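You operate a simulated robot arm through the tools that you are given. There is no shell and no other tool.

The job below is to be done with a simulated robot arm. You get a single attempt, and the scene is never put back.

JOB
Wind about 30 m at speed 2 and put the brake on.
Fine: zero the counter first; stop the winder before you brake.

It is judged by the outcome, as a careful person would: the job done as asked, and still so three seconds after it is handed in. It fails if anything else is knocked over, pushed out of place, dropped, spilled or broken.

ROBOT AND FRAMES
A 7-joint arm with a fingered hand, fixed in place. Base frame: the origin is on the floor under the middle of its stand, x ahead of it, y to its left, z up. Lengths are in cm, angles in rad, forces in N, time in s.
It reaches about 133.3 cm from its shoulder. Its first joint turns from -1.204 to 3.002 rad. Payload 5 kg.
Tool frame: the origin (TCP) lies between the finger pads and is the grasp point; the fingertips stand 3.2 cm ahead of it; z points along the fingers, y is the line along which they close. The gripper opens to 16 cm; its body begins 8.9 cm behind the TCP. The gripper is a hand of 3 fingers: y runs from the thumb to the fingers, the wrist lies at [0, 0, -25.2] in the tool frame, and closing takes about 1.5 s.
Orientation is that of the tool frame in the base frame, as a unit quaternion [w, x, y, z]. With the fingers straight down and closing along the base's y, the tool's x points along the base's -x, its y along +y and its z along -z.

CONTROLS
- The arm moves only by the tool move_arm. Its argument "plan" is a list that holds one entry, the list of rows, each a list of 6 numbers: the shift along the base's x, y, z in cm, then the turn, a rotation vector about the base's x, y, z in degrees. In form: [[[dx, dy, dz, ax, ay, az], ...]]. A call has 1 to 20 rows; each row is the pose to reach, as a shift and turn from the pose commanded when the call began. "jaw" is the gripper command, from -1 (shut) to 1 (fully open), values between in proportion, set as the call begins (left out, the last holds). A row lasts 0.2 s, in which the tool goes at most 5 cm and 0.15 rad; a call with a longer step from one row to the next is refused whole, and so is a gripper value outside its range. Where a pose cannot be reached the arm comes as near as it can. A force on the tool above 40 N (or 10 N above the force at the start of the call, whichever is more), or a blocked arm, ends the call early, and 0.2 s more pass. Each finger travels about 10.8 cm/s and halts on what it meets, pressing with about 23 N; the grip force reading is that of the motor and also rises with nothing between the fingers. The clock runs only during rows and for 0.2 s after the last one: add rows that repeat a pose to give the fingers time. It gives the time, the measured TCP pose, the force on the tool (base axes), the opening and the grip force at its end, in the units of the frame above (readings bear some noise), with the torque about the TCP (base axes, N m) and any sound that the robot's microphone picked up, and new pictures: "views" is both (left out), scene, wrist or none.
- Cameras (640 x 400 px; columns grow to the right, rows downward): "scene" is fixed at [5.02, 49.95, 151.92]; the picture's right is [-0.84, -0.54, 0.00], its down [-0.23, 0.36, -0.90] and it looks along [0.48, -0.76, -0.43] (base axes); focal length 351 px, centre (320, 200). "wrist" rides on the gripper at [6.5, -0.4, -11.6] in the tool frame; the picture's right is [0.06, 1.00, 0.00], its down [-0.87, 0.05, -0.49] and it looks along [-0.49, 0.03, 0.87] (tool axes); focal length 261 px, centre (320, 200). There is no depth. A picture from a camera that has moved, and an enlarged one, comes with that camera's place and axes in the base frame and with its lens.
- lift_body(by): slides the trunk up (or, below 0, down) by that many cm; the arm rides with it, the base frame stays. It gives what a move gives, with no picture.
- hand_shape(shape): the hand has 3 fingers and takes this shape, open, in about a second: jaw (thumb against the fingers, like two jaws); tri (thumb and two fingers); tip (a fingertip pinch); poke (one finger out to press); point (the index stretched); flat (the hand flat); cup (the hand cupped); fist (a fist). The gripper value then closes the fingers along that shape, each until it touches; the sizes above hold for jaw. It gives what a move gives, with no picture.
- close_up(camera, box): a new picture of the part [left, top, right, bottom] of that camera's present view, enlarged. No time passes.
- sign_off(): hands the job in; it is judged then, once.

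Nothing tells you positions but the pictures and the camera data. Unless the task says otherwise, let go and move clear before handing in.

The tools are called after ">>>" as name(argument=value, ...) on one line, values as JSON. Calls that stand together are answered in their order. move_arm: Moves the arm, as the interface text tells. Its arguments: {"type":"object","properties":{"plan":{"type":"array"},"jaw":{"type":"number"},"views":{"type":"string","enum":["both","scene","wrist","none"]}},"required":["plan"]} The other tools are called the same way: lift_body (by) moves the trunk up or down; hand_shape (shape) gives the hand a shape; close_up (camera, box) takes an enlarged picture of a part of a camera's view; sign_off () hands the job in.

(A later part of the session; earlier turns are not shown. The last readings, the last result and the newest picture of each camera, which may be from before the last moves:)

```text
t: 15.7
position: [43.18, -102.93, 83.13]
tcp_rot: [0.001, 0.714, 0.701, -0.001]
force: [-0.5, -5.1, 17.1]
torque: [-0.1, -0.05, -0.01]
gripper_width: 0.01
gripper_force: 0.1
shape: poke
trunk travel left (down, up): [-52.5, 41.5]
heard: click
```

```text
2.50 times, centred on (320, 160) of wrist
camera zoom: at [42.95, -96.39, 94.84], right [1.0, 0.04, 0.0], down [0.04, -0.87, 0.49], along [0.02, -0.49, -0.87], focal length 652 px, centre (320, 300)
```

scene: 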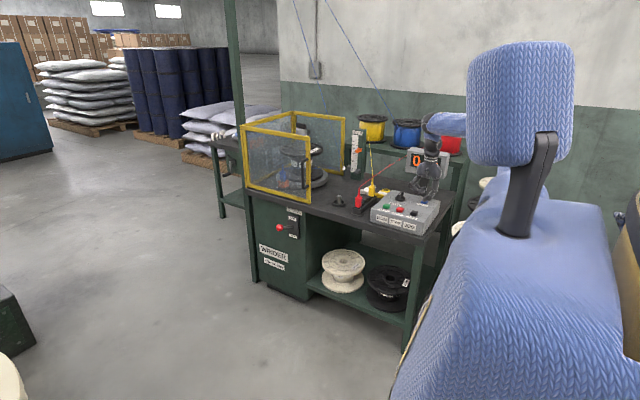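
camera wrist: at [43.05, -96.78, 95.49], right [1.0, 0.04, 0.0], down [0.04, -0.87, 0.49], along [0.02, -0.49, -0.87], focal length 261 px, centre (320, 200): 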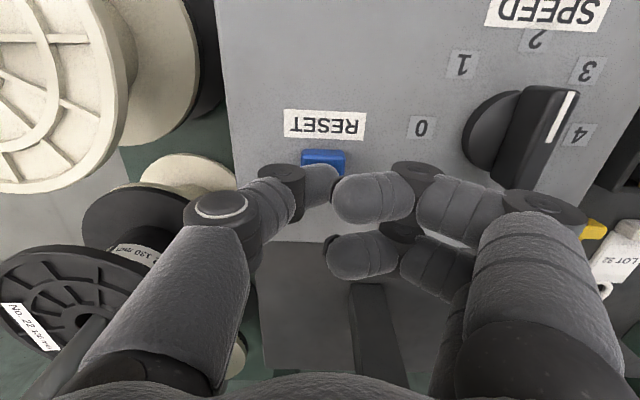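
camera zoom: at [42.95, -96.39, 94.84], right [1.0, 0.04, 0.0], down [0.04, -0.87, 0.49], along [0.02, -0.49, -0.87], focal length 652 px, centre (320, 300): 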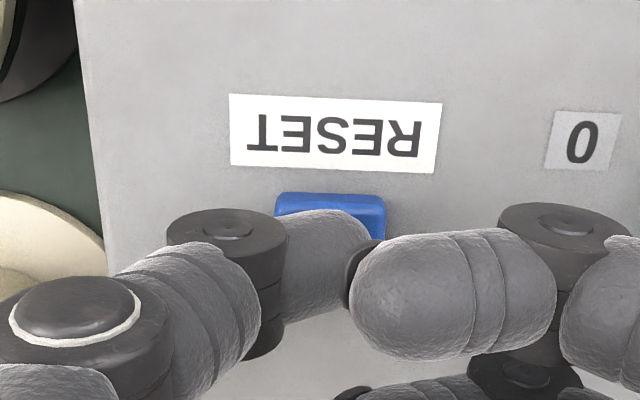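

That call was refused because a step was too long, and nothing moved. I'll send the same path again with shorter steps.

>>> move_arm(plan=[[[0, 0, 3, 0, 0, 0], [0, 0, 7, 0, 0, 0], [1.6, 3.6, 7, 0, 0, 0], [3.2, 7.2, 6.5, 0, 0, 0], [4.8, 10.8, 6, 0, 0, 0], [6.4, 14.4, 5, 0, 0, 0], [6.4, 14.4, 3, 0, 0, 0]]], views="both")

>>> close_up(camera="scene", box=[370, 140, 460, 230])

>>> close_up(camera="wrist", box=[220, 80, 420, 240])

```text
t: 17.3
position: [49.58, -88.34, 85.67]
tcp_rot: [0.0, 0.714, 0.7, 0.001]
force: [-0.4, -0.5, -0.4]
torque: [0.02, -0.03, 0.03]
gripper_width: 0.02
gripper_force: 0.0
shape: poke
trunk travel left (down, up): [-52.5, 41.5]
camera wrist: at [49.38, -81.94, 97.39], right [1.0, 0.04, 0.0], down [0.04, -0.87, 0.49], along [0.02, -0.49, -0.87], focal length 261 px, centre (320, 200)
```

scene: 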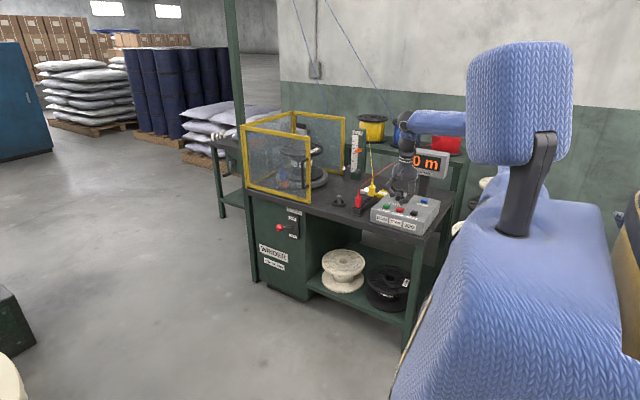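
wrist: 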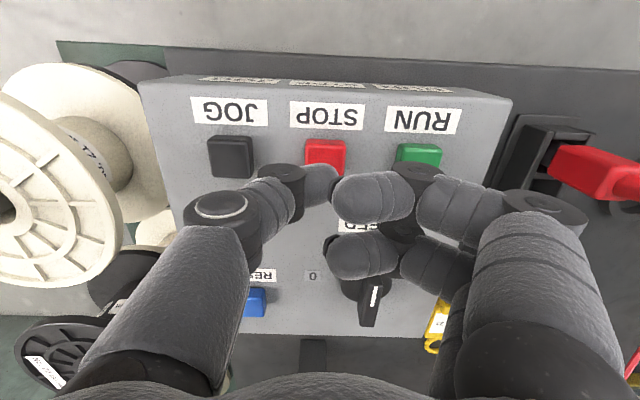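

```text
4.44 times, centred on (415, 185) of scene
camera zoom: at [5.02, 49.95, 151.92], right [-0.84, -0.54, 0.0], down [-0.23, 0.36, -0.9], along [0.48, -0.76, -0.43], focal length 1559 px, centre (-102, 267)
```

zoom: 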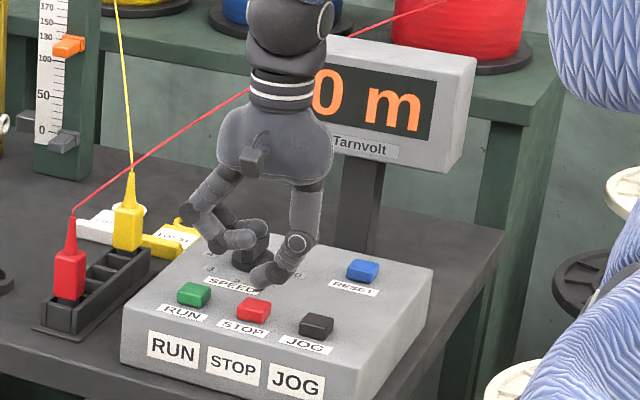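

```text
2.50 times, centred on (320, 160) of wrist
camera zoom: at [49.38, -81.94, 97.39], right [1.0, 0.04, 0.0], down [0.04, -0.87, 0.49], along [0.02, -0.49, -0.87], focal length 652 px, centre (320, 300)
```

zoom: 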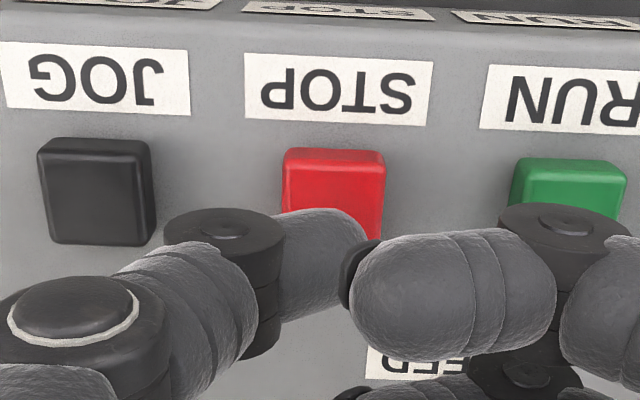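

STOP is directly below the fingertip and the counter reads 0 m, though the hand hides its left part from here. I'll shift over to RUN, press it and lift, watching the counter.

>>> move_arm(plan=[[[3.1, 0.12, 0, 0, 0, 0], [6.2, 0.25, 0, 0, 0, 0], [6.2, 0.25, -1.5, 0, 0, 0], [6.2, 0.25, -2.4, 0, 0, 0], [6.2, 0.25, -3.0, 0, 0, 0], [6.2, 0.25, -1.0, 0, 0, 0], [6.2, 0.25, 0.5, 0, 0, 0]]], views="scene")

>>> close_up(camera="scene", box=[370, 140, 460, 230])

```text
t: 18.9
position: [55.83, -88.34, 86.21]
tcp_rot: [0.001, 0.714, 0.701, 0.0]
force: [-0.4, 0.3, -0.1]
torque: [-0.03, 0.01, -0.01]
gripper_width: 0.02
gripper_force: 0.1
shape: poke
trunk travel left (down, up): [-52.5, 41.5]
heard: click
```

scene: 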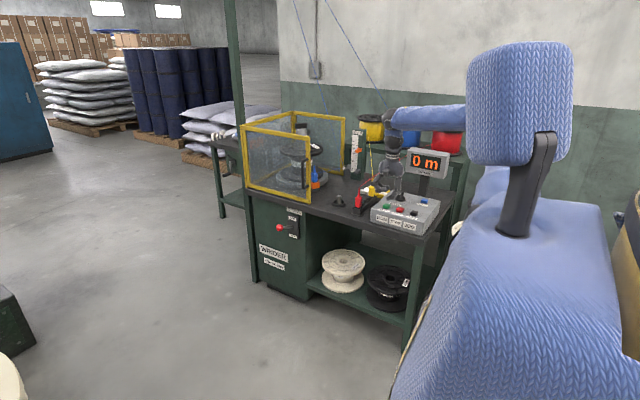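

```text
4.44 times, centred on (415, 185) of scene
camera zoom: at [5.02, 49.95, 151.92], right [-0.84, -0.54, 0.0], down [-0.23, 0.36, -0.9], along [0.48, -0.76, -0.43], focal length 1559 px, centre (-102, 267)
```

zoom: 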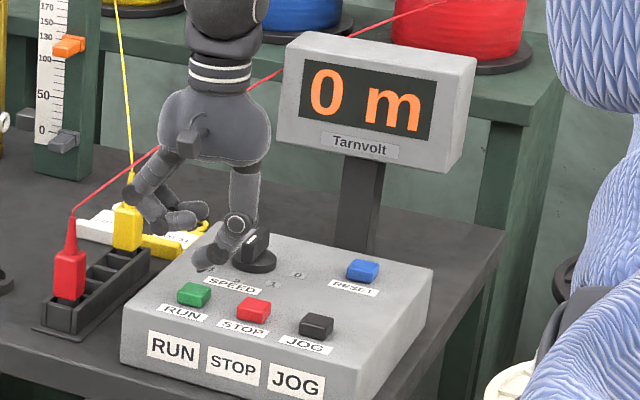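

A click was heard and the orange block on the spool has moved round, so the winder is running. The counter is fully visible, so I'll hold here briefly to measure the rate.

>>> move_arm(plan=[[[0, 0, 0, 0, 0, 0], [0, 0, 0, 0, 0, 0], [0, 0, 0, 0, 0, 0], [0, 0, 0, 0, 0, 0]]], views="scene")

>>> close_up(camera="scene", box=[370, 140, 460, 230])

```text
t: 19.9
position: [55.91, -88.29, 86.28]
tcp_rot: [-0.001, 0.713, 0.701, 0.001]
force: [0.4, 0.6, 0.1]
torque: [0.03, -0.01, 0.0]
gripper_width: 0.0
gripper_force: 0.0
shape: poke
trunk travel left (down, up): [-52.5, 41.5]
```

scene: 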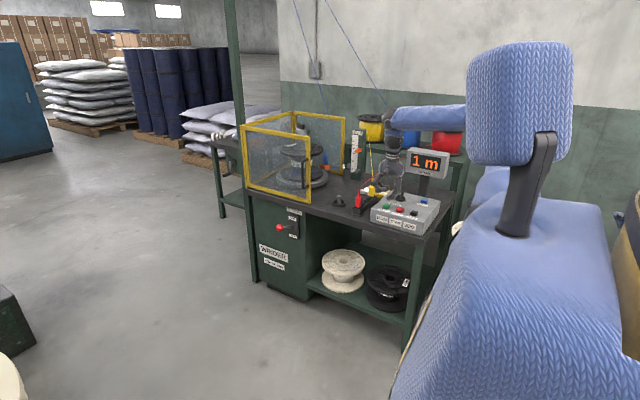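

```text
4.44 times, centred on (415, 185) of scene
camera zoom: at [5.02, 49.95, 151.92], right [-0.84, -0.54, 0.0], down [-0.23, 0.36, -0.9], along [0.48, -0.76, -0.43], focal length 1559 px, centre (-102, 267)
```

zoom: 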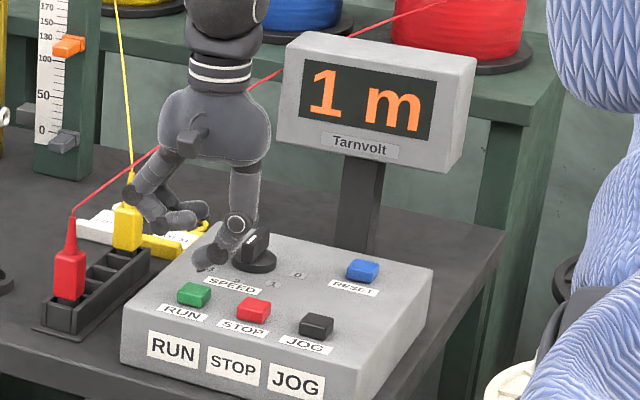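

The counter is at 1 m and the rate looks like roughly 1 m/s. I'll wait longer to measure it better.

>>> move_arm(plan=[[[0, 0, 0, 0, 0, 0], [0, 0, 0, 0, 0, 0], [0, 0, 0, 0, 0, 0], [0, 0, 0, 0, 0, 0], [0, 0, 0, 0, 0, 0], [0, 0, 0, 0, 0, 0], [0, 0, 0, 0, 0, 0], [0, 0, 0, 0, 0, 0], [0, 0, 0, 0, 0, 0], [0, 0, 0, 0, 0, 0], [0, 0, 0, 0, 0, 0], [0, 0, 0, 0, 0, 0], [0, 0, 0, 0, 0, 0], [0, 0, 0, 0, 0, 0], [0, 0, 0, 0, 0, 0]]], views="scene")

>>> close_up(camera="scene", box=[370, 140, 460, 230])

```text
t: 23.1
position: [55.89, -88.36, 86.32]
tcp_rot: [0.0, 0.713, 0.701, 0.0]
force: [-0.2, 0.6, -0.6]
torque: [-0.01, -0.04, -0.05]
gripper_width: 0.01
gripper_force: 0.1
shape: poke
trunk travel left (down, up): [-52.5, 41.5]
```

scene: 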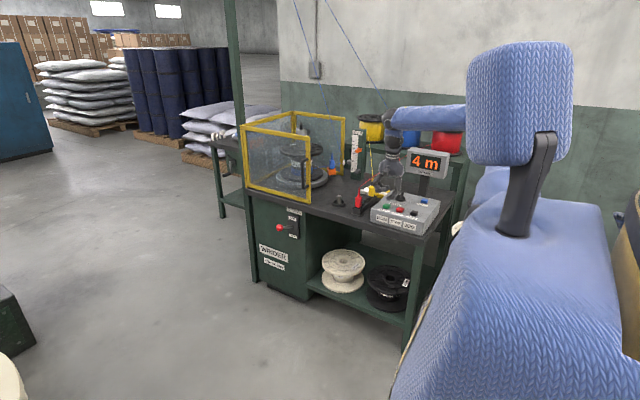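

```text
4.44 times, centred on (415, 185) of scene
camera zoom: at [5.02, 49.95, 151.92], right [-0.84, -0.54, 0.0], down [-0.23, 0.36, -0.9], along [0.48, -0.76, -0.43], focal length 1559 px, centre (-102, 267)
```

zoom: 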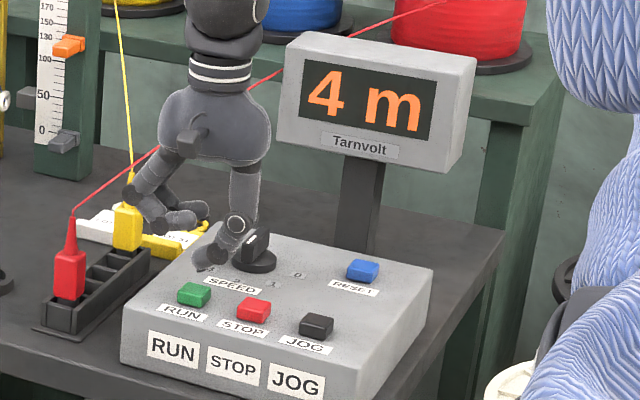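

It runs at about 1 m/s, so 30 m should come around t ≈ 49 s. I'll keep waiting and check the spool as it winds.

>>> move_arm(plan=[[[0, 0, 0, 0, 0, 0], [0, 0, 0, 0, 0, 0], [0, 0, 0, 0, 0, 0], [0, 0, 0, 0, 0, 0], [0, 0, 0, 0, 0, 0], [0, 0, 0, 0, 0, 0], [0, 0, 0, 0, 0, 0], [0, 0, 0, 0, 0, 0], [0, 0, 0, 0, 0, 0], [0, 0, 0, 0, 0, 0], [0, 0, 0, 0, 0, 0], [0, 0, 0, 0, 0, 0], [0, 0, 0, 0, 0, 0], [0, 0, 0, 0, 0, 0], [0, 0, 0, 0, 0, 0], [0, 0, 0, 0, 0, 0], [0, 0, 0, 0, 0, 0], [0, 0, 0, 0, 0, 0], [0, 0, 0, 0, 0, 0]]], views="scene")

>>> close_up(camera="scene", box=[230, 100, 450, 240])

```text
t: 27.1
position: [55.87, -88.37, 86.32]
tcp_rot: [0.0, 0.713, 0.701, 0.0]
force: [-0.3, -0.2, 0.5]
torque: [-0.01, 0.0, -0.01]
gripper_width: 0.0
gripper_force: 0.1
shape: poke
trunk travel left (down, up): [-52.5, 41.5]
```

scene: 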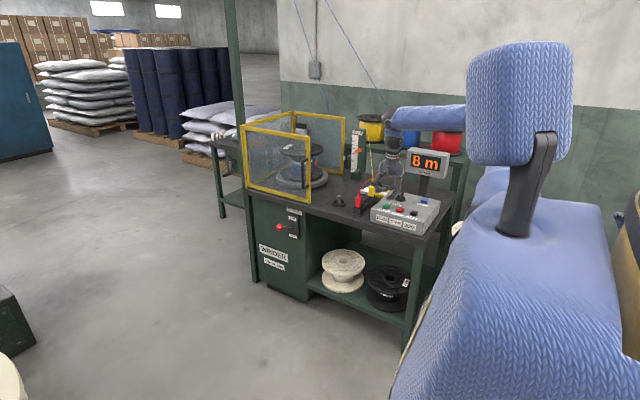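

```text
2.86 times, centred on (340, 170) of scene
camera zoom: at [5.02, 49.95, 151.92], right [-0.84, -0.54, 0.0], down [-0.23, 0.36, -0.9], along [0.48, -0.76, -0.43], focal length 1002 px, centre (263, 286)
```

zoom: 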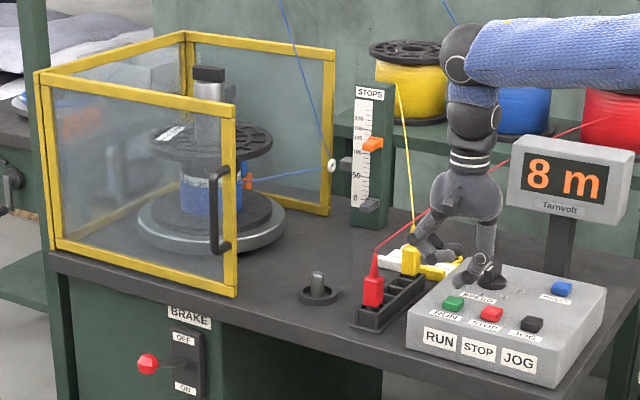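

It's winding normally and reads 8 m. I'll keep waiting.

>>> move_arm(plan=[[[0, 0, 0, 0, 0, 0], [0, 0, 0, 0, 0, 0], [0, 0, 0, 0, 0, 0], [0, 0, 0, 0, 0, 0], [0, 0, 0, 0, 0, 0], [0, 0, 0, 0, 0, 0], [0, 0, 0, 0, 0, 0], [0, 0, 0, 0, 0, 0], [0, 0, 0, 0, 0, 0], [0, 0, 0, 0, 0, 0], [0, 0, 0, 0, 0, 0], [0, 0, 0, 0, 0, 0], [0, 0, 0, 0, 0, 0], [0, 0, 0, 0, 0, 0], [0, 0, 0, 0, 0, 0], [0, 0, 0, 0, 0, 0], [0, 0, 0, 0, 0, 0], [0, 0, 0, 0, 0, 0], [0, 0, 0, 0, 0, 0]]], views="scene")

>>> close_up(camera="scene", box=[230, 100, 450, 240])

```text
t: 31.1
position: [55.88, -88.35, 86.36]
tcp_rot: [0.0, 0.713, 0.701, 0.0]
force: [0.6, 0.1, 0.1]
torque: [0.0, -0.03, -0.02]
gripper_width: 0.02
gripper_force: 0.0
shape: poke
trunk travel left (down, up): [-52.5, 41.5]
```

scene: 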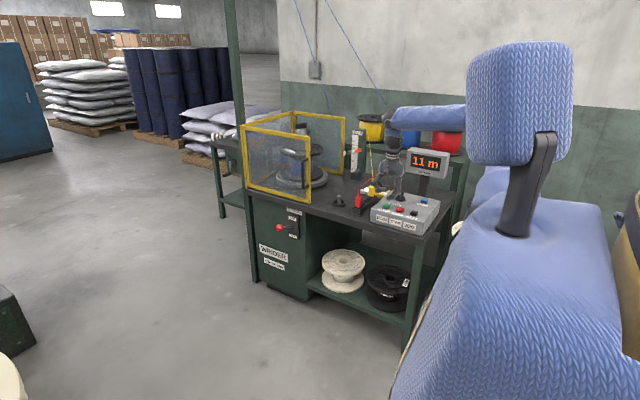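

```text
2.86 times, centred on (340, 170) of scene
camera zoom: at [5.02, 49.95, 151.92], right [-0.84, -0.54, 0.0], down [-0.23, 0.36, -0.9], along [0.48, -0.76, -0.43], focal length 1002 px, centre (263, 286)
```

zoom: 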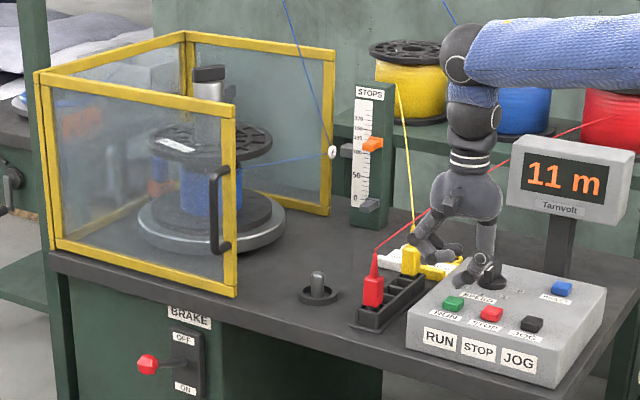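

The counter reads 11 m at t = 31 s, and I'll keep waiting.

>>> move_arm(plan=[[[0, 0, 0, 0, 0, 0], [0, 0, 0, 0, 0, 0], [0, 0, 0, 0, 0, 0], [0, 0, 0, 0, 0, 0], [0, 0, 0, 0, 0, 0], [0, 0, 0, 0, 0, 0], [0, 0, 0, 0, 0, 0], [0, 0, 0, 0, 0, 0], [0, 0, 0, 0, 0, 0], [0, 0, 0, 0, 0, 0], [0, 0, 0, 0, 0, 0], [0, 0, 0, 0, 0, 0], [0, 0, 0, 0, 0, 0], [0, 0, 0, 0, 0, 0], [0, 0, 0, 0, 0, 0], [0, 0, 0, 0, 0, 0], [0, 0, 0, 0, 0, 0], [0, 0, 0, 0, 0, 0], [0, 0, 0, 0, 0, 0]]], views="scene")

>>> close_up(camera="scene", box=[230, 100, 450, 240])

```text
t: 35.1
position: [55.93, -88.4, 86.36]
tcp_rot: [0.0, 0.714, 0.701, 0.0]
force: [-0.2, 0.1, 0.9]
torque: [-0.01, 0.01, 0.01]
gripper_width: 0.0
gripper_force: 0.1
shape: poke
trunk travel left (down, up): [-52.5, 41.5]
```

scene: 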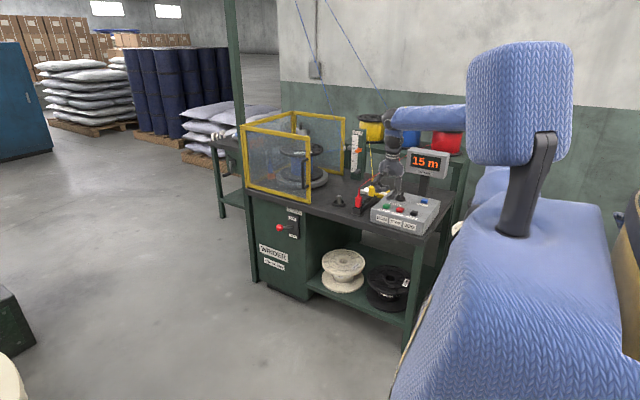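

```text
2.86 times, centred on (340, 170) of scene
camera zoom: at [5.02, 49.95, 151.92], right [-0.84, -0.54, 0.0], down [-0.23, 0.36, -0.9], along [0.48, -0.76, -0.43], focal length 1002 px, centre (263, 286)
```

zoom: 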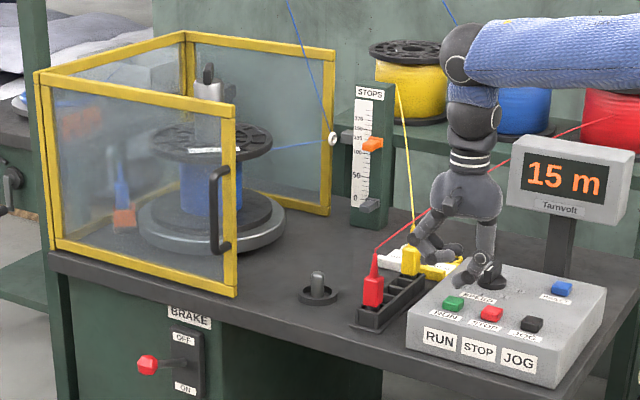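

It's at 15 m and still winding well. I'll keep waiting.

>>> move_arm(plan=[[[0, 0, 0, 0, 0, 0], [0, 0, 0, 0, 0, 0], [0, 0, 0, 0, 0, 0], [0, 0, 0, 0, 0, 0], [0, 0, 0, 0, 0, 0], [0, 0, 0, 0, 0, 0], [0, 0, 0, 0, 0, 0], [0, 0, 0, 0, 0, 0], [0, 0, 0, 0, 0, 0], [0, 0, 0, 0, 0, 0], [0, 0, 0, 0, 0, 0], [0, 0, 0, 0, 0, 0], [0, 0, 0, 0, 0, 0], [0, 0, 0, 0, 0, 0], [0, 0, 0, 0, 0, 0], [0, 0, 0, 0, 0, 0], [0, 0, 0, 0, 0, 0], [0, 0, 0, 0, 0, 0], [0, 0, 0, 0, 0, 0]]], views="scene")

>>> close_up(camera="scene", box=[230, 100, 450, 240])

```text
t: 39.1
position: [55.88, -88.27, 86.31]
tcp_rot: [0.001, 0.713, 0.701, 0.0]
force: [-0.7, 0.5, -0.1]
torque: [0.0, 0.0, -0.01]
gripper_width: 0.01
gripper_force: 0.1
shape: poke
trunk travel left (down, up): [-52.5, 41.5]
```

scene: 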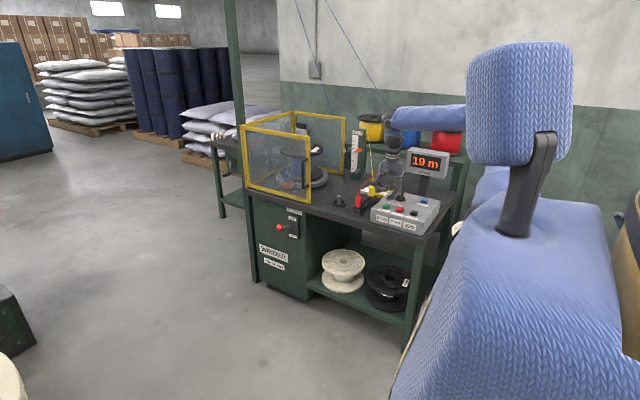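

```text
2.86 times, centred on (340, 170) of scene
camera zoom: at [5.02, 49.95, 151.92], right [-0.84, -0.54, 0.0], down [-0.23, 0.36, -0.9], along [0.48, -0.76, -0.43], focal length 1002 px, centre (263, 286)
```

zoom: 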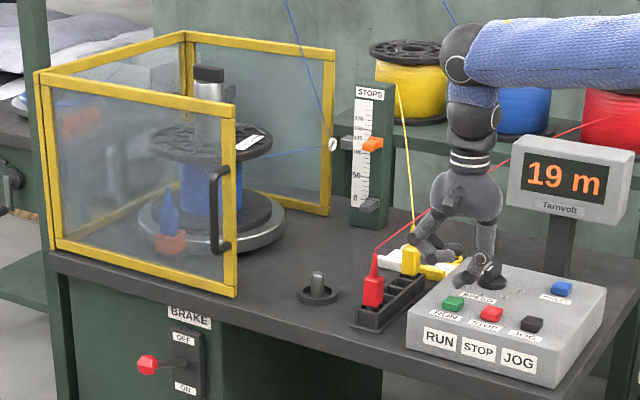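

It's at 19 m now, and I'll wait about 4 s more.

>>> move_arm(plan=[[[0, 0, 0, 0, 0, 0], [0, 0, 0, 0, 0, 0], [0, 0, 0, 0, 0, 0], [0, 0, 0, 0, 0, 0], [0, 0, 0, 0, 0, 0], [0, 0, 0, 0, 0, 0], [0, 0, 0, 0, 0, 0], [0, 0, 0, 0, 0, 0], [0, 0, 0, 0, 0, 0], [0, 0, 0, 0, 0, 0], [0, 0, 0, 0, 0, 0], [0, 0, 0, 0, 0, 0], [0, 0, 0, 0, 0, 0], [0, 0, 0, 0, 0, 0], [0, 0, 0, 0, 0, 0], [0, 0, 0, 0, 0, 0], [0, 0, 0, 0, 0, 0], [0, 0, 0, 0, 0, 0], [0, 0, 0, 0, 0, 0]]], views="scene")

>>> close_up(camera="scene", box=[230, 100, 450, 240])

```text
t: 43.1
position: [55.8, -88.41, 86.25]
tcp_rot: [0.0, 0.713, 0.701, 0.0]
force: [0.4, -0.1, 0.4]
torque: [-0.01, -0.01, 0.0]
gripper_width: 0.01
gripper_force: 0.1
shape: poke
trunk travel left (down, up): [-52.5, 41.5]
```

scene: 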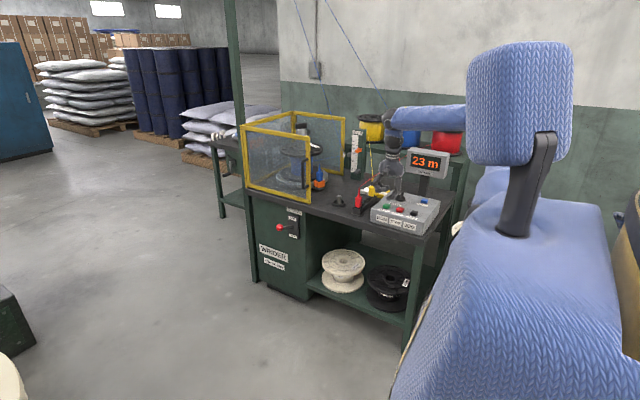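

```text
2.86 times, centred on (340, 170) of scene
camera zoom: at [5.02, 49.95, 151.92], right [-0.84, -0.54, 0.0], down [-0.23, 0.36, -0.9], along [0.48, -0.76, -0.43], focal length 1002 px, centre (263, 286)
```

zoom: 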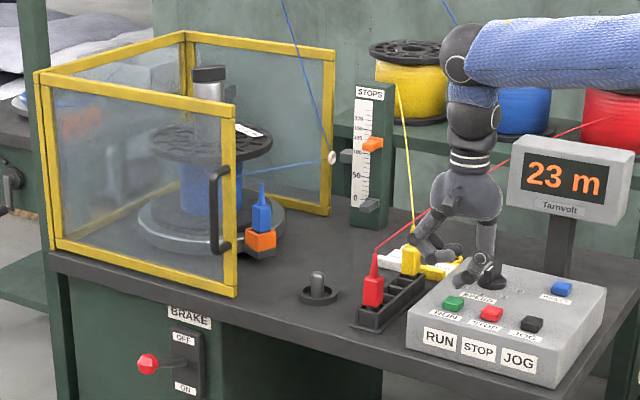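

It's at 23 m, so I'll wait about 4 s more and then time the STOP press.

>>> move_arm(plan=[[[0, 0, 0, 0, 0, 0], [0, 0, 0, 0, 0, 0], [0, 0, 0, 0, 0, 0], [0, 0, 0, 0, 0, 0], [0, 0, 0, 0, 0, 0], [0, 0, 0, 0, 0, 0], [0, 0, 0, 0, 0, 0], [0, 0, 0, 0, 0, 0], [0, 0, 0, 0, 0, 0], [0, 0, 0, 0, 0, 0], [0, 0, 0, 0, 0, 0], [0, 0, 0, 0, 0, 0], [0, 0, 0, 0, 0, 0], [0, 0, 0, 0, 0, 0], [0, 0, 0, 0, 0, 0], [0, 0, 0, 0, 0, 0], [0, 0, 0, 0, 0, 0], [0, 0, 0, 0, 0, 0]]], views="scene")

>>> close_up(camera="scene", box=[370, 140, 460, 230])

```text
t: 46.9
position: [55.84, -88.34, 86.37]
tcp_rot: [0.0, 0.712, 0.702, 0.0]
force: [0.5, 0.9, 0.0]
torque: [-0.02, -0.02, -0.01]
gripper_width: 0.0
gripper_force: 0.1
shape: poke
trunk travel left (down, up): [-52.5, 41.5]
```

scene: 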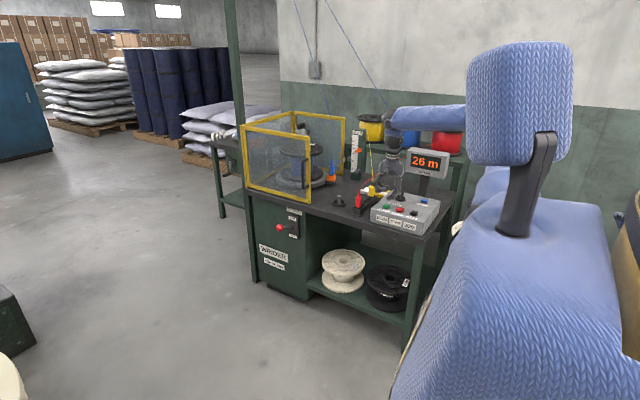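

```text
4.44 times, centred on (415, 185) of scene
camera zoom: at [5.02, 49.95, 151.92], right [-0.84, -0.54, 0.0], down [-0.23, 0.36, -0.9], along [0.48, -0.76, -0.43], focal length 1559 px, centre (-102, 267)
```

zoom: 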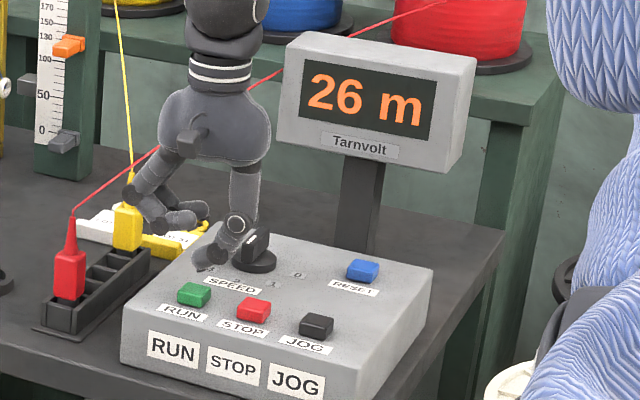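

The rate is about 0.94 m/s and the counter is at about 26.7 m. In one call I'll wait, slide over STOP and press at about t = 50.4, which should be about 30 m.

>>> move_arm(plan=[[[0, 0, 0, 0, 0, 0], [0, 0, 0, 0, 0, 0], [0, 0, 0, 0, 0, 0], [0, 0, 0, 0, 0, 0], [0, 0, 0, 0, 0, 0], [0, 0, 0, 0, 0, 0], [0, 0, 0, 0, 0, 0], [0, 0, 0, 0, 0, 0], [0, 0, 0, 0, 0, 0], [0, 0, 0, 0, 0, 0], [0, 0, 0, 0, 0, 0], [0, 0, 0, 0, 0, 0], [0, 0, 0, 0, 0, 0], [-3.1, 0.05, 0, 0, 0, 0], [-6.2, 0.1, 0, 0, 0, 0], [-6.2, 0.1, -2.0, 0, 0, 0], [-6.2, 0.1, -2.9, 0, 0, 0], [-6.2, 0.1, -3.5, 0, 0, 0], [-6.2, 0.1, -3.6, 0, 0, 0], [-6.2, 0.1, -1.5, 0, 0, 0]]], views="scene")

>>> close_up(camera="scene", box=[370, 140, 460, 230])

```text
t: 51.1
position: [49.48, -87.97, 84.7]
tcp_rot: [-0.002, 0.713, 0.701, 0.0]
force: [-24.0, -1.3, -7.7]
torque: [-0.1, 0.88, 0.12]
gripper_width: 0.02
gripper_force: 0.0
shape: poke
trunk travel left (down, up): [-52.5, 41.5]
heard: click, click
```

scene: 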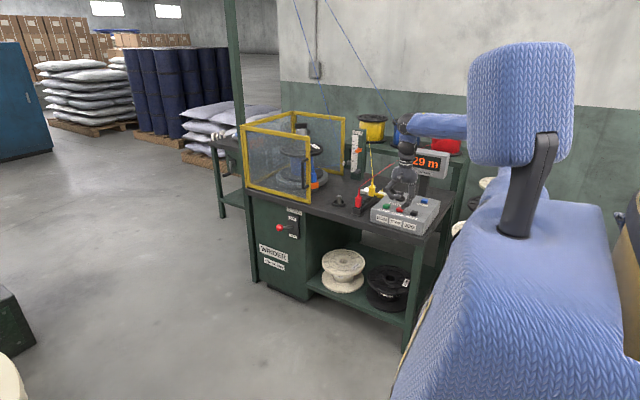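

```text
4.44 times, centred on (415, 185) of scene
camera zoom: at [5.02, 49.95, 151.92], right [-0.84, -0.54, 0.0], down [-0.23, 0.36, -0.9], along [0.48, -0.76, -0.43], focal length 1559 px, centre (-102, 267)
```

zoom: 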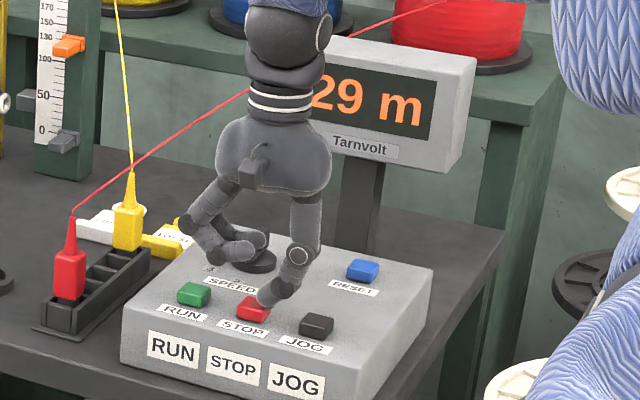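

Two clicks were heard and there is a sideways force of about 24 N on the hand, so it is touching something. I'll look closely before moving again.

>>> close_up(camera="wrist", box=[160, 60, 480, 280])

>>> close_up(camera="scene", box=[385, 170, 435, 215])

>>> close_up(camera="wrist", box=[0, 0, 640, 400])

```text
1.82 times, centred on (320, 170) of wrist
camera zoom: at [49.27, -81.57, 96.34], right [1.0, 0.04, 0.0], down [0.04, -0.87, 0.49], along [0.02, -0.49, -0.87], focal length 474 px, centre (320, 254)
```

zoom: 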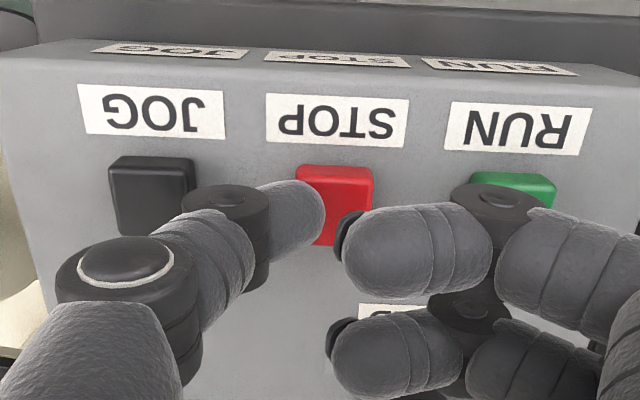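

```text
8.89 times, centred on (410, 192) of scene
camera zoom: at [5.02, 49.95, 151.92], right [-0.84, -0.54, 0.0], down [-0.23, 0.36, -0.9], along [0.48, -0.76, -0.43], focal length 3118 px, centre (-480, 267)
```

zoom: 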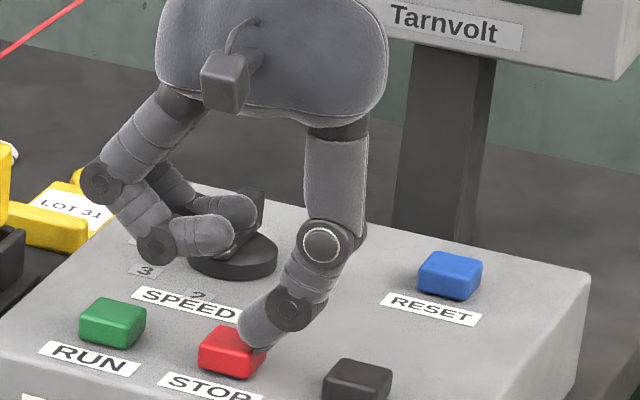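

```text
1.00 times, centred on (320, 200) of wrist (not enlarged: the box is as wide or as high as the picture)
camera zoom: at [49.27, -81.57, 96.34], right [1.0, 0.04, 0.0], down [0.04, -0.87, 0.49], along [0.02, -0.49, -0.87], focal length 261 px, centre (320, 200)
```

zoom: 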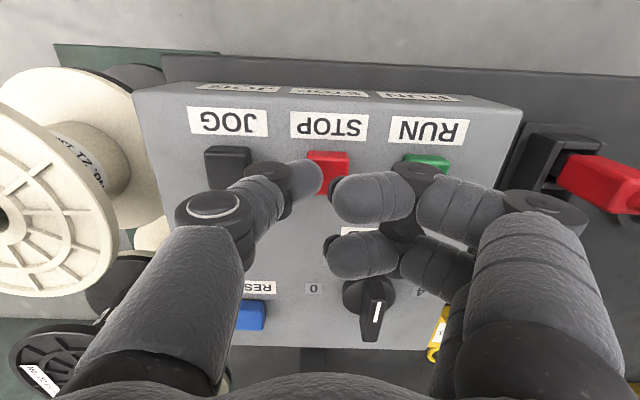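

The thumb tip slipped to the side of the STOP button and is pushing against it, and the speed dial still points at 2. I'll ease the hand left and up to free it, then check whether the winder has stopped.

>>> move_arm(plan=[[[-0.5, 0, 0.3, 0, 0, 0], [-0.5, 0, 1.5, 0, 0, 0], [-0.5, 0, 4, 0, 0, 0]]], views="both")

>>> close_up(camera="scene", box=[230, 100, 450, 240])

>>> close_up(camera="scene", box=[370, 140, 460, 230])

```text
t: 51.9
position: [49.31, -88.06, 89.01]
tcp_rot: [0.0, 0.713, 0.701, 0.0]
force: [-0.3, 0.8, 0.4]
torque: [-0.01, 0.0, 0.01]
gripper_width: 0.0
gripper_force: 0.0
shape: poke
trunk travel left (down, up): [-52.5, 41.5]
camera wrist: at [49.0, -81.6, 100.66], right [1.0, 0.04, 0.0], down [0.04, -0.87, 0.49], along [0.02, -0.49, -0.87], focal length 261 px, centre (320, 200)
```

scene: 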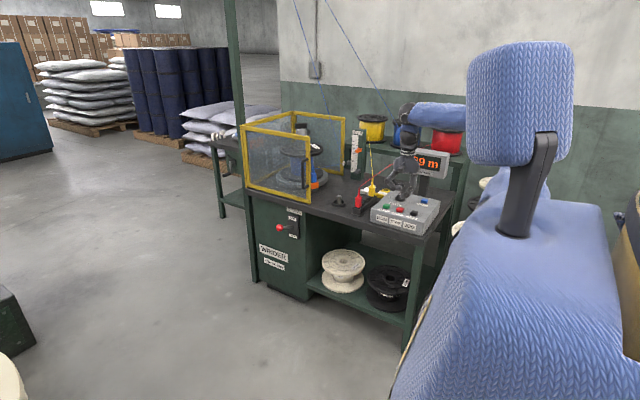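
wrist: 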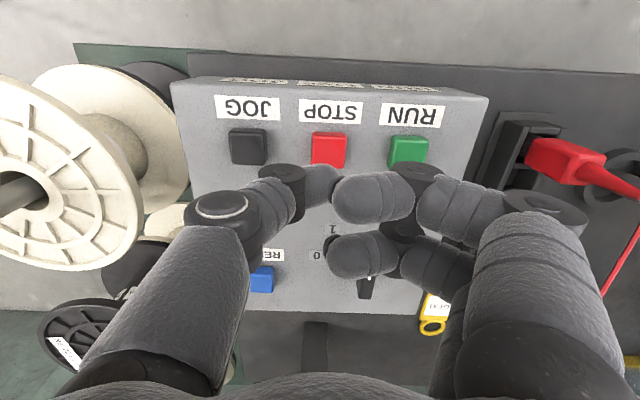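

```text
2.86 times, centred on (340, 170) of scene
camera zoom: at [5.02, 49.95, 151.92], right [-0.84, -0.54, 0.0], down [-0.23, 0.36, -0.9], along [0.48, -0.76, -0.43], focal length 1002 px, centre (263, 286)
```

zoom: 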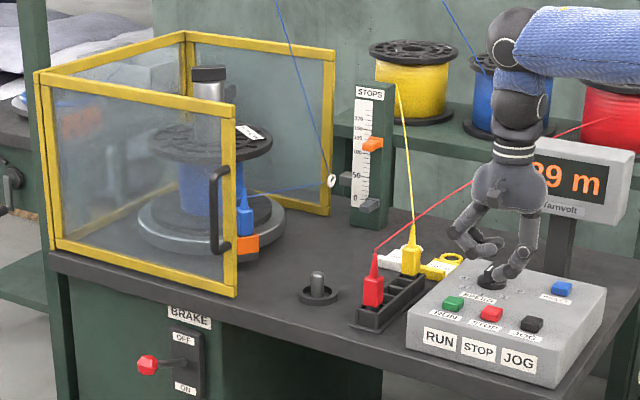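

```text
4.44 times, centred on (415, 185) of scene
camera zoom: at [5.02, 49.95, 151.92], right [-0.84, -0.54, 0.0], down [-0.23, 0.36, -0.9], along [0.48, -0.76, -0.43], focal length 1559 px, centre (-102, 267)
```

zoom: 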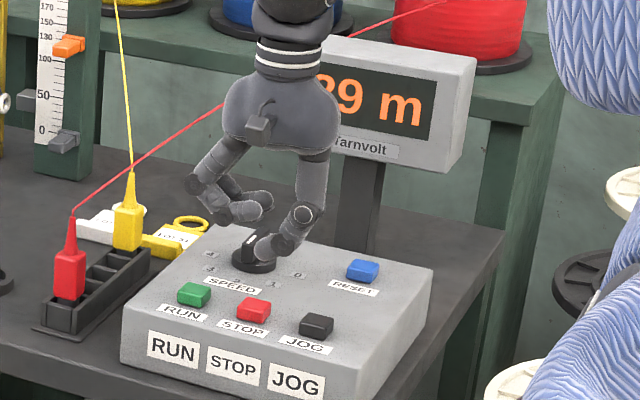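

The spool flag hasn't moved between the last two frames and the counter holds at 29 m, so the winder has stopped at about 30 m. I'll back off toward the front of the bench to check the dial and view the brake lever.

>>> move_arm(plan=[[[0, 0, 4, 0, 0, 0], [0, 0, 8, 0, 0, 0], [0, 4, 11, 0, 0, 0], [1, 8, 13, 0, 0, 0], [4, 11.5, 13, 0, 0, 0], [7, 15, 13, 0, 0, 0], [10, 18.5, 13, 0, 0, 0], [13, 22, 13, 0, 0, 0], [16, 25.5, 13, 0, 0, 0], [19, 29, 13, 0, 0, 0], [22, 32.5, 13, 0, 0, 0], [25, 36, 13, 0, 0, 0], [28.5, 38, 13, 0, 0, 0], [32.5, 38, 13, 0, 0, 0], [36.5, 38, 13, 0, 0, 0]]], views="both")

>>> close_up(camera="scene", box=[370, 140, 460, 230])

>>> close_up(camera="scene", box=[230, 100, 380, 250])

```text
t: 55.1
position: [85.96, -50.29, 101.9]
tcp_rot: [0.0, 0.713, 0.701, -0.001]
force: [0.7, 0.1, -0.4]
torque: [0.0, 0.04, -0.01]
gripper_width: 0.0
gripper_force: 0.0
shape: poke
trunk travel left (down, up): [-52.5, 41.5]
camera wrist: at [85.61, -43.75, 113.52], right [1.0, 0.04, 0.0], down [0.04, -0.87, 0.49], along [0.02, -0.49, -0.87], focal length 261 px, centre (320, 200)
```

scene: 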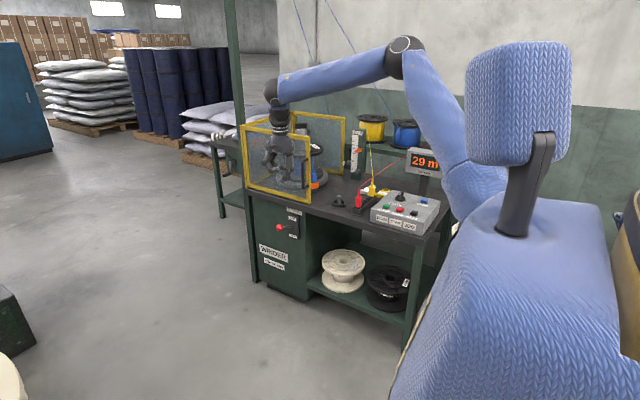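
wrist: 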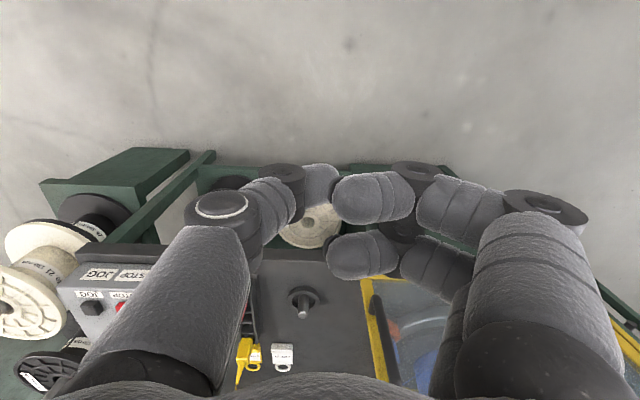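

```text
4.44 times, centred on (415, 185) of scene
camera zoom: at [5.02, 49.95, 151.92], right [-0.84, -0.54, 0.0], down [-0.23, 0.36, -0.9], along [0.48, -0.76, -0.43], focal length 1559 px, centre (-102, 267)
```

zoom: 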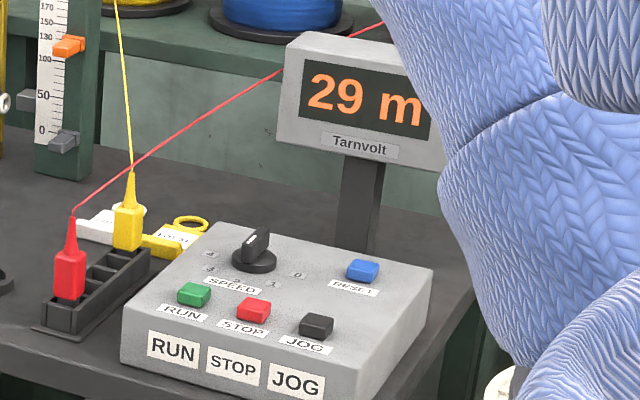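

```text
2.67 times, centred on (305, 175) of scene
camera zoom: at [5.02, 49.95, 151.92], right [-0.84, -0.54, 0.0], down [-0.23, 0.36, -0.9], along [0.48, -0.76, -0.43], focal length 935 px, centre (360, 267)
```

zoom: 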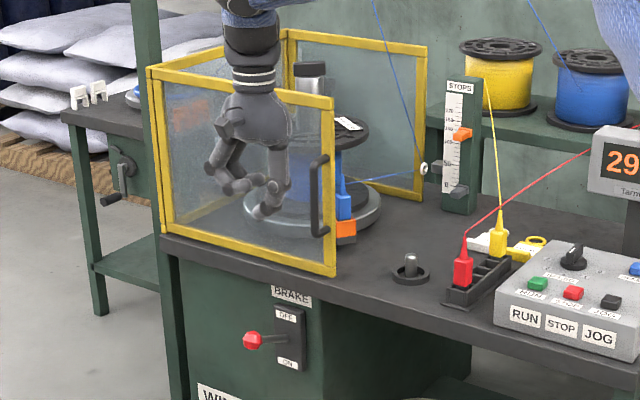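

The counter stays at 29 m and the dial is at 2. I'll return the hand to jaw shape and move in front of the lever to locate it precisely.

>>> hand_shape(shape="jaw")

>>> move_arm(plan=[[[4, 0, -1, 0, 0, 0], [8, 0, -2, 0, 0, 0], [12, 0, -4, 0, 0, 0], [16, 0, -6, 0, 0, 0], [20, 0, -8, 0, 0, 0], [20, 0, -8, 0, 0, 0]]], jaw=0.2, views="both")

>>> close_up(camera="wrist", box=[220, 100, 420, 300])

>>> close_up(camera="scene", box=[230, 100, 380, 250])

```text
t: 56.0
position: [85.73, -50.28, 102.01]
tcp_rot: [0.0, 0.713, 0.701, 0.0]
force: [0.2, -0.2, 0.7]
torque: [-0.03, -0.01, -0.01]
gripper_width: 15.96
gripper_force: 0.1
shape: jaw
trunk travel left (down, up): [-52.5, 41.5]
```

```text
t: 57.4
position: [96.04, -50.56, 95.37]
tcp_rot: [0.002, 0.713, 0.701, 0.002]
force: [-0.1, 0.5, 0.5]
torque: [-0.02, -0.02, -0.01]
gripper_width: 9.63
gripper_force: 0.1
shape: jaw
out of reach, approached as far as the arm can: row 3, 4, 5, 6
trunk travel left (down, up): [-52.5, 41.5]
camera wrist: at [95.73, -44.06, 107.04], right [1.0, 0.04, 0.01], down [0.04, -0.87, 0.49], along [0.03, -0.49, -0.87], focal length 261 px, centre (320, 200)
```

scene: 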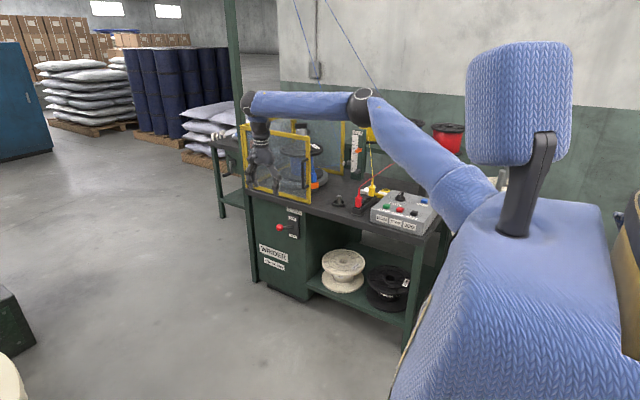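
wrist: 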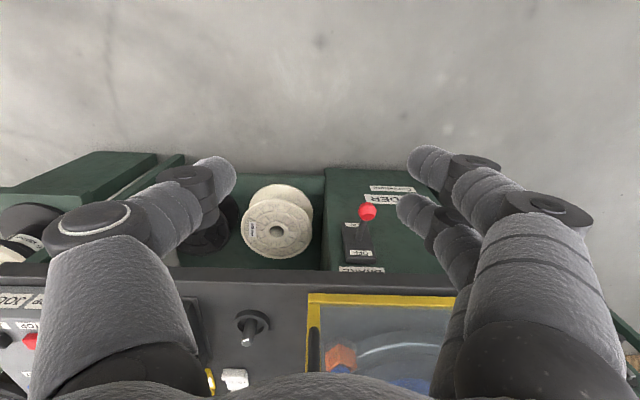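

```text
2.00 times, centred on (320, 200) of wrist
camera zoom: at [95.73, -44.06, 107.04], right [1.0, 0.04, 0.01], down [0.04, -0.87, 0.49], along [0.03, -0.49, -0.87], focal length 521 px, centre (320, 200)
```

zoom: 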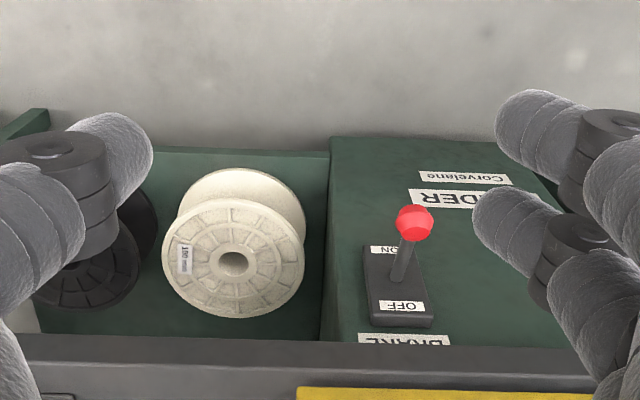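

```text
2.67 times, centred on (305, 175) of scene
camera zoom: at [5.02, 49.95, 151.92], right [-0.84, -0.54, 0.0], down [-0.23, 0.36, -0.9], along [0.48, -0.76, -0.43], focal length 935 px, centre (360, 267)
```

zoom: 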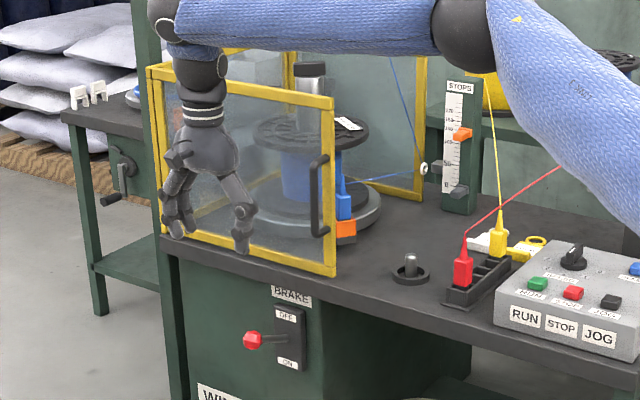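

I've placed the brake knob at (107.7, -73.2, 59.7), its pivot at about (108.6, -86, 53.6), tilted up about 25° at OFF. It's out of reach at this height with a vertical hand, so I'll pull back, lower the trunk and bring the hand in nearly level.

>>> move_arm(plan=[[[-4, 0, 0, 0, 0, 0], [-8, 0, 0, 0, 0, 0], [-12, 0, 0, 0, 0, 0], [-16, 0, 0, 0, 0, 0], [-20, 2, 0, 0, 0, 0], [-24, 4, 0, 0, 0, 0], [-24, 4, 0, 0, 0, 0]]], views="scene")

```text
t: 59.0
position: [71.78, -46.66, 95.23]
tcp_rot: [0.0, 0.713, 0.701, 0.0]
force: [-0.3, -0.2, -0.1]
torque: [-0.05, -0.02, 0.02]
gripper_width: 9.61
gripper_force: 0.0
shape: jaw
trunk travel left (down, up): [-52.5, 41.5]
```

scene: 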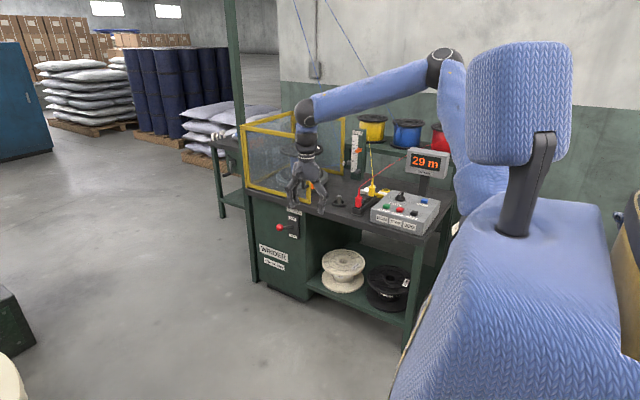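

The arm is back at (72, -47, 95) with clear space below. I'll lower the trunk by 30 cm.

>>> lift_body(by=-30)

>>> move_arm(plan=[[[0, 0, 0, 0, 0, 0]]], views="both")

```text
t: 62.0
position: [71.79, -46.54, 65.31]
tcp_rot: [0.001, 0.713, 0.701, 0.001]
force: [0.4, 0.5, -0.5]
torque: [0.0, 0.01, -0.02]
gripper_width: 9.61
gripper_force: 0.1
shape: jaw
trunk travel left (down, up): [-22.5, 71.5]
```

```text
t: 62.4
position: [71.82, -46.54, 65.32]
tcp_rot: [0.0, 0.714, 0.701, 0.001]
force: [-0.3, 0.4, 0.1]
torque: [-0.02, 0.01, 0.01]
gripper_width: 9.64
gripper_force: 0.1
shape: jaw
trunk travel left (down, up): [-22.5, 71.5]
camera wrist: at [71.53, -40.1, 76.95], right [1.0, 0.04, 0.0], down [0.04, -0.87, 0.49], along [0.02, -0.49, -0.87], focal length 261 px, centre (320, 200)
```

scene: 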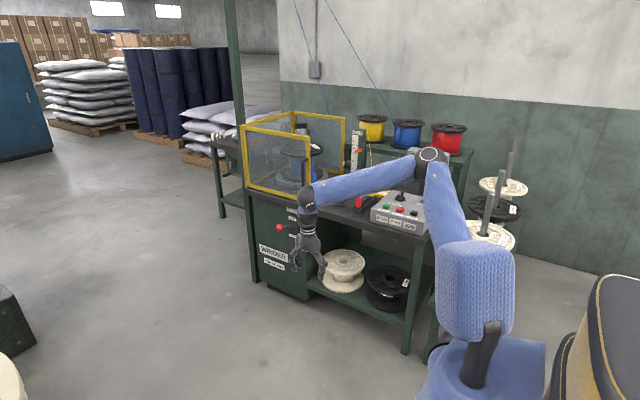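
wrist: 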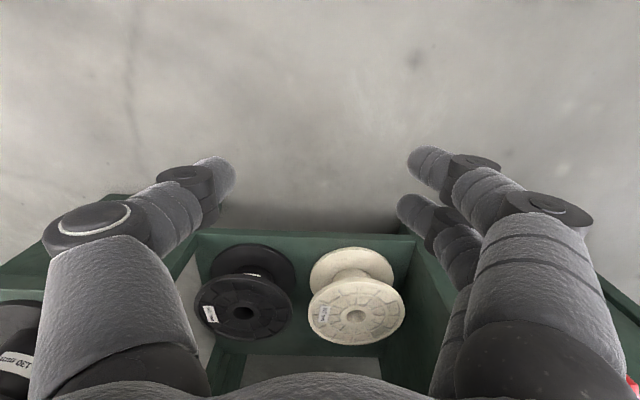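

The trunk is down and the hand is clear in front of the bench. Now I'll pitch the hand to point forward and 30° down, with the fingers above the thumb.

>>> move_arm(plan=[[[0, 0, 0, 0, -8, 0], [0, 0, 0, 0, -16, 0], [0, 0, 0, 0, -24, 0], [0, 0, 0, 0, -32, 0], [0, 0, 0, 0, -40, 0], [0, 0, 0, 0, -48, 0], [0, 0, 0, 0, -56, 0], [0, 0, 0, 0, -60, 0], [0, 0, 0, 0, -60, 0]]], views="both")

```text
t: 64.4
position: [71.69, -46.61, 65.4]
tcp_rot: [0.351, 0.618, 0.606, 0.357]
force: [0.2, -0.1, -0.5]
torque: [0.01, -0.01, 0.01]
gripper_width: 9.62
gripper_force: 0.0
shape: jaw
trunk travel left (down, up): [-22.5, 71.5]
camera wrist: at [61.6, -40.07, 70.91], right [0.5, 0.04, 0.87], down [-0.41, -0.87, 0.28], along [0.77, -0.49, -0.42], focal length 261 px, centre (320, 200)
```

scene: 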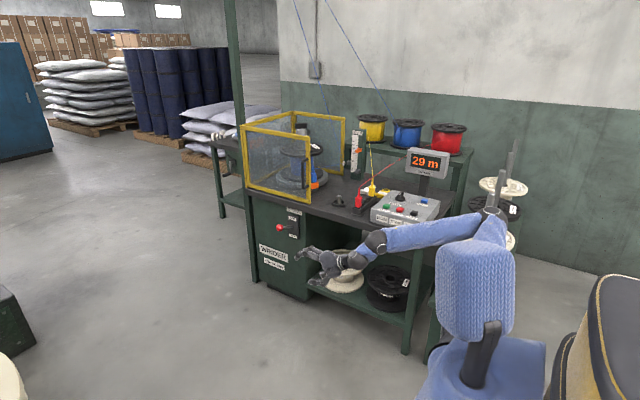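
wrist: 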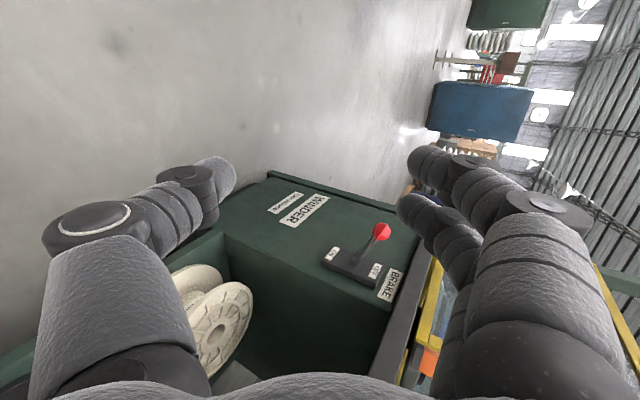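

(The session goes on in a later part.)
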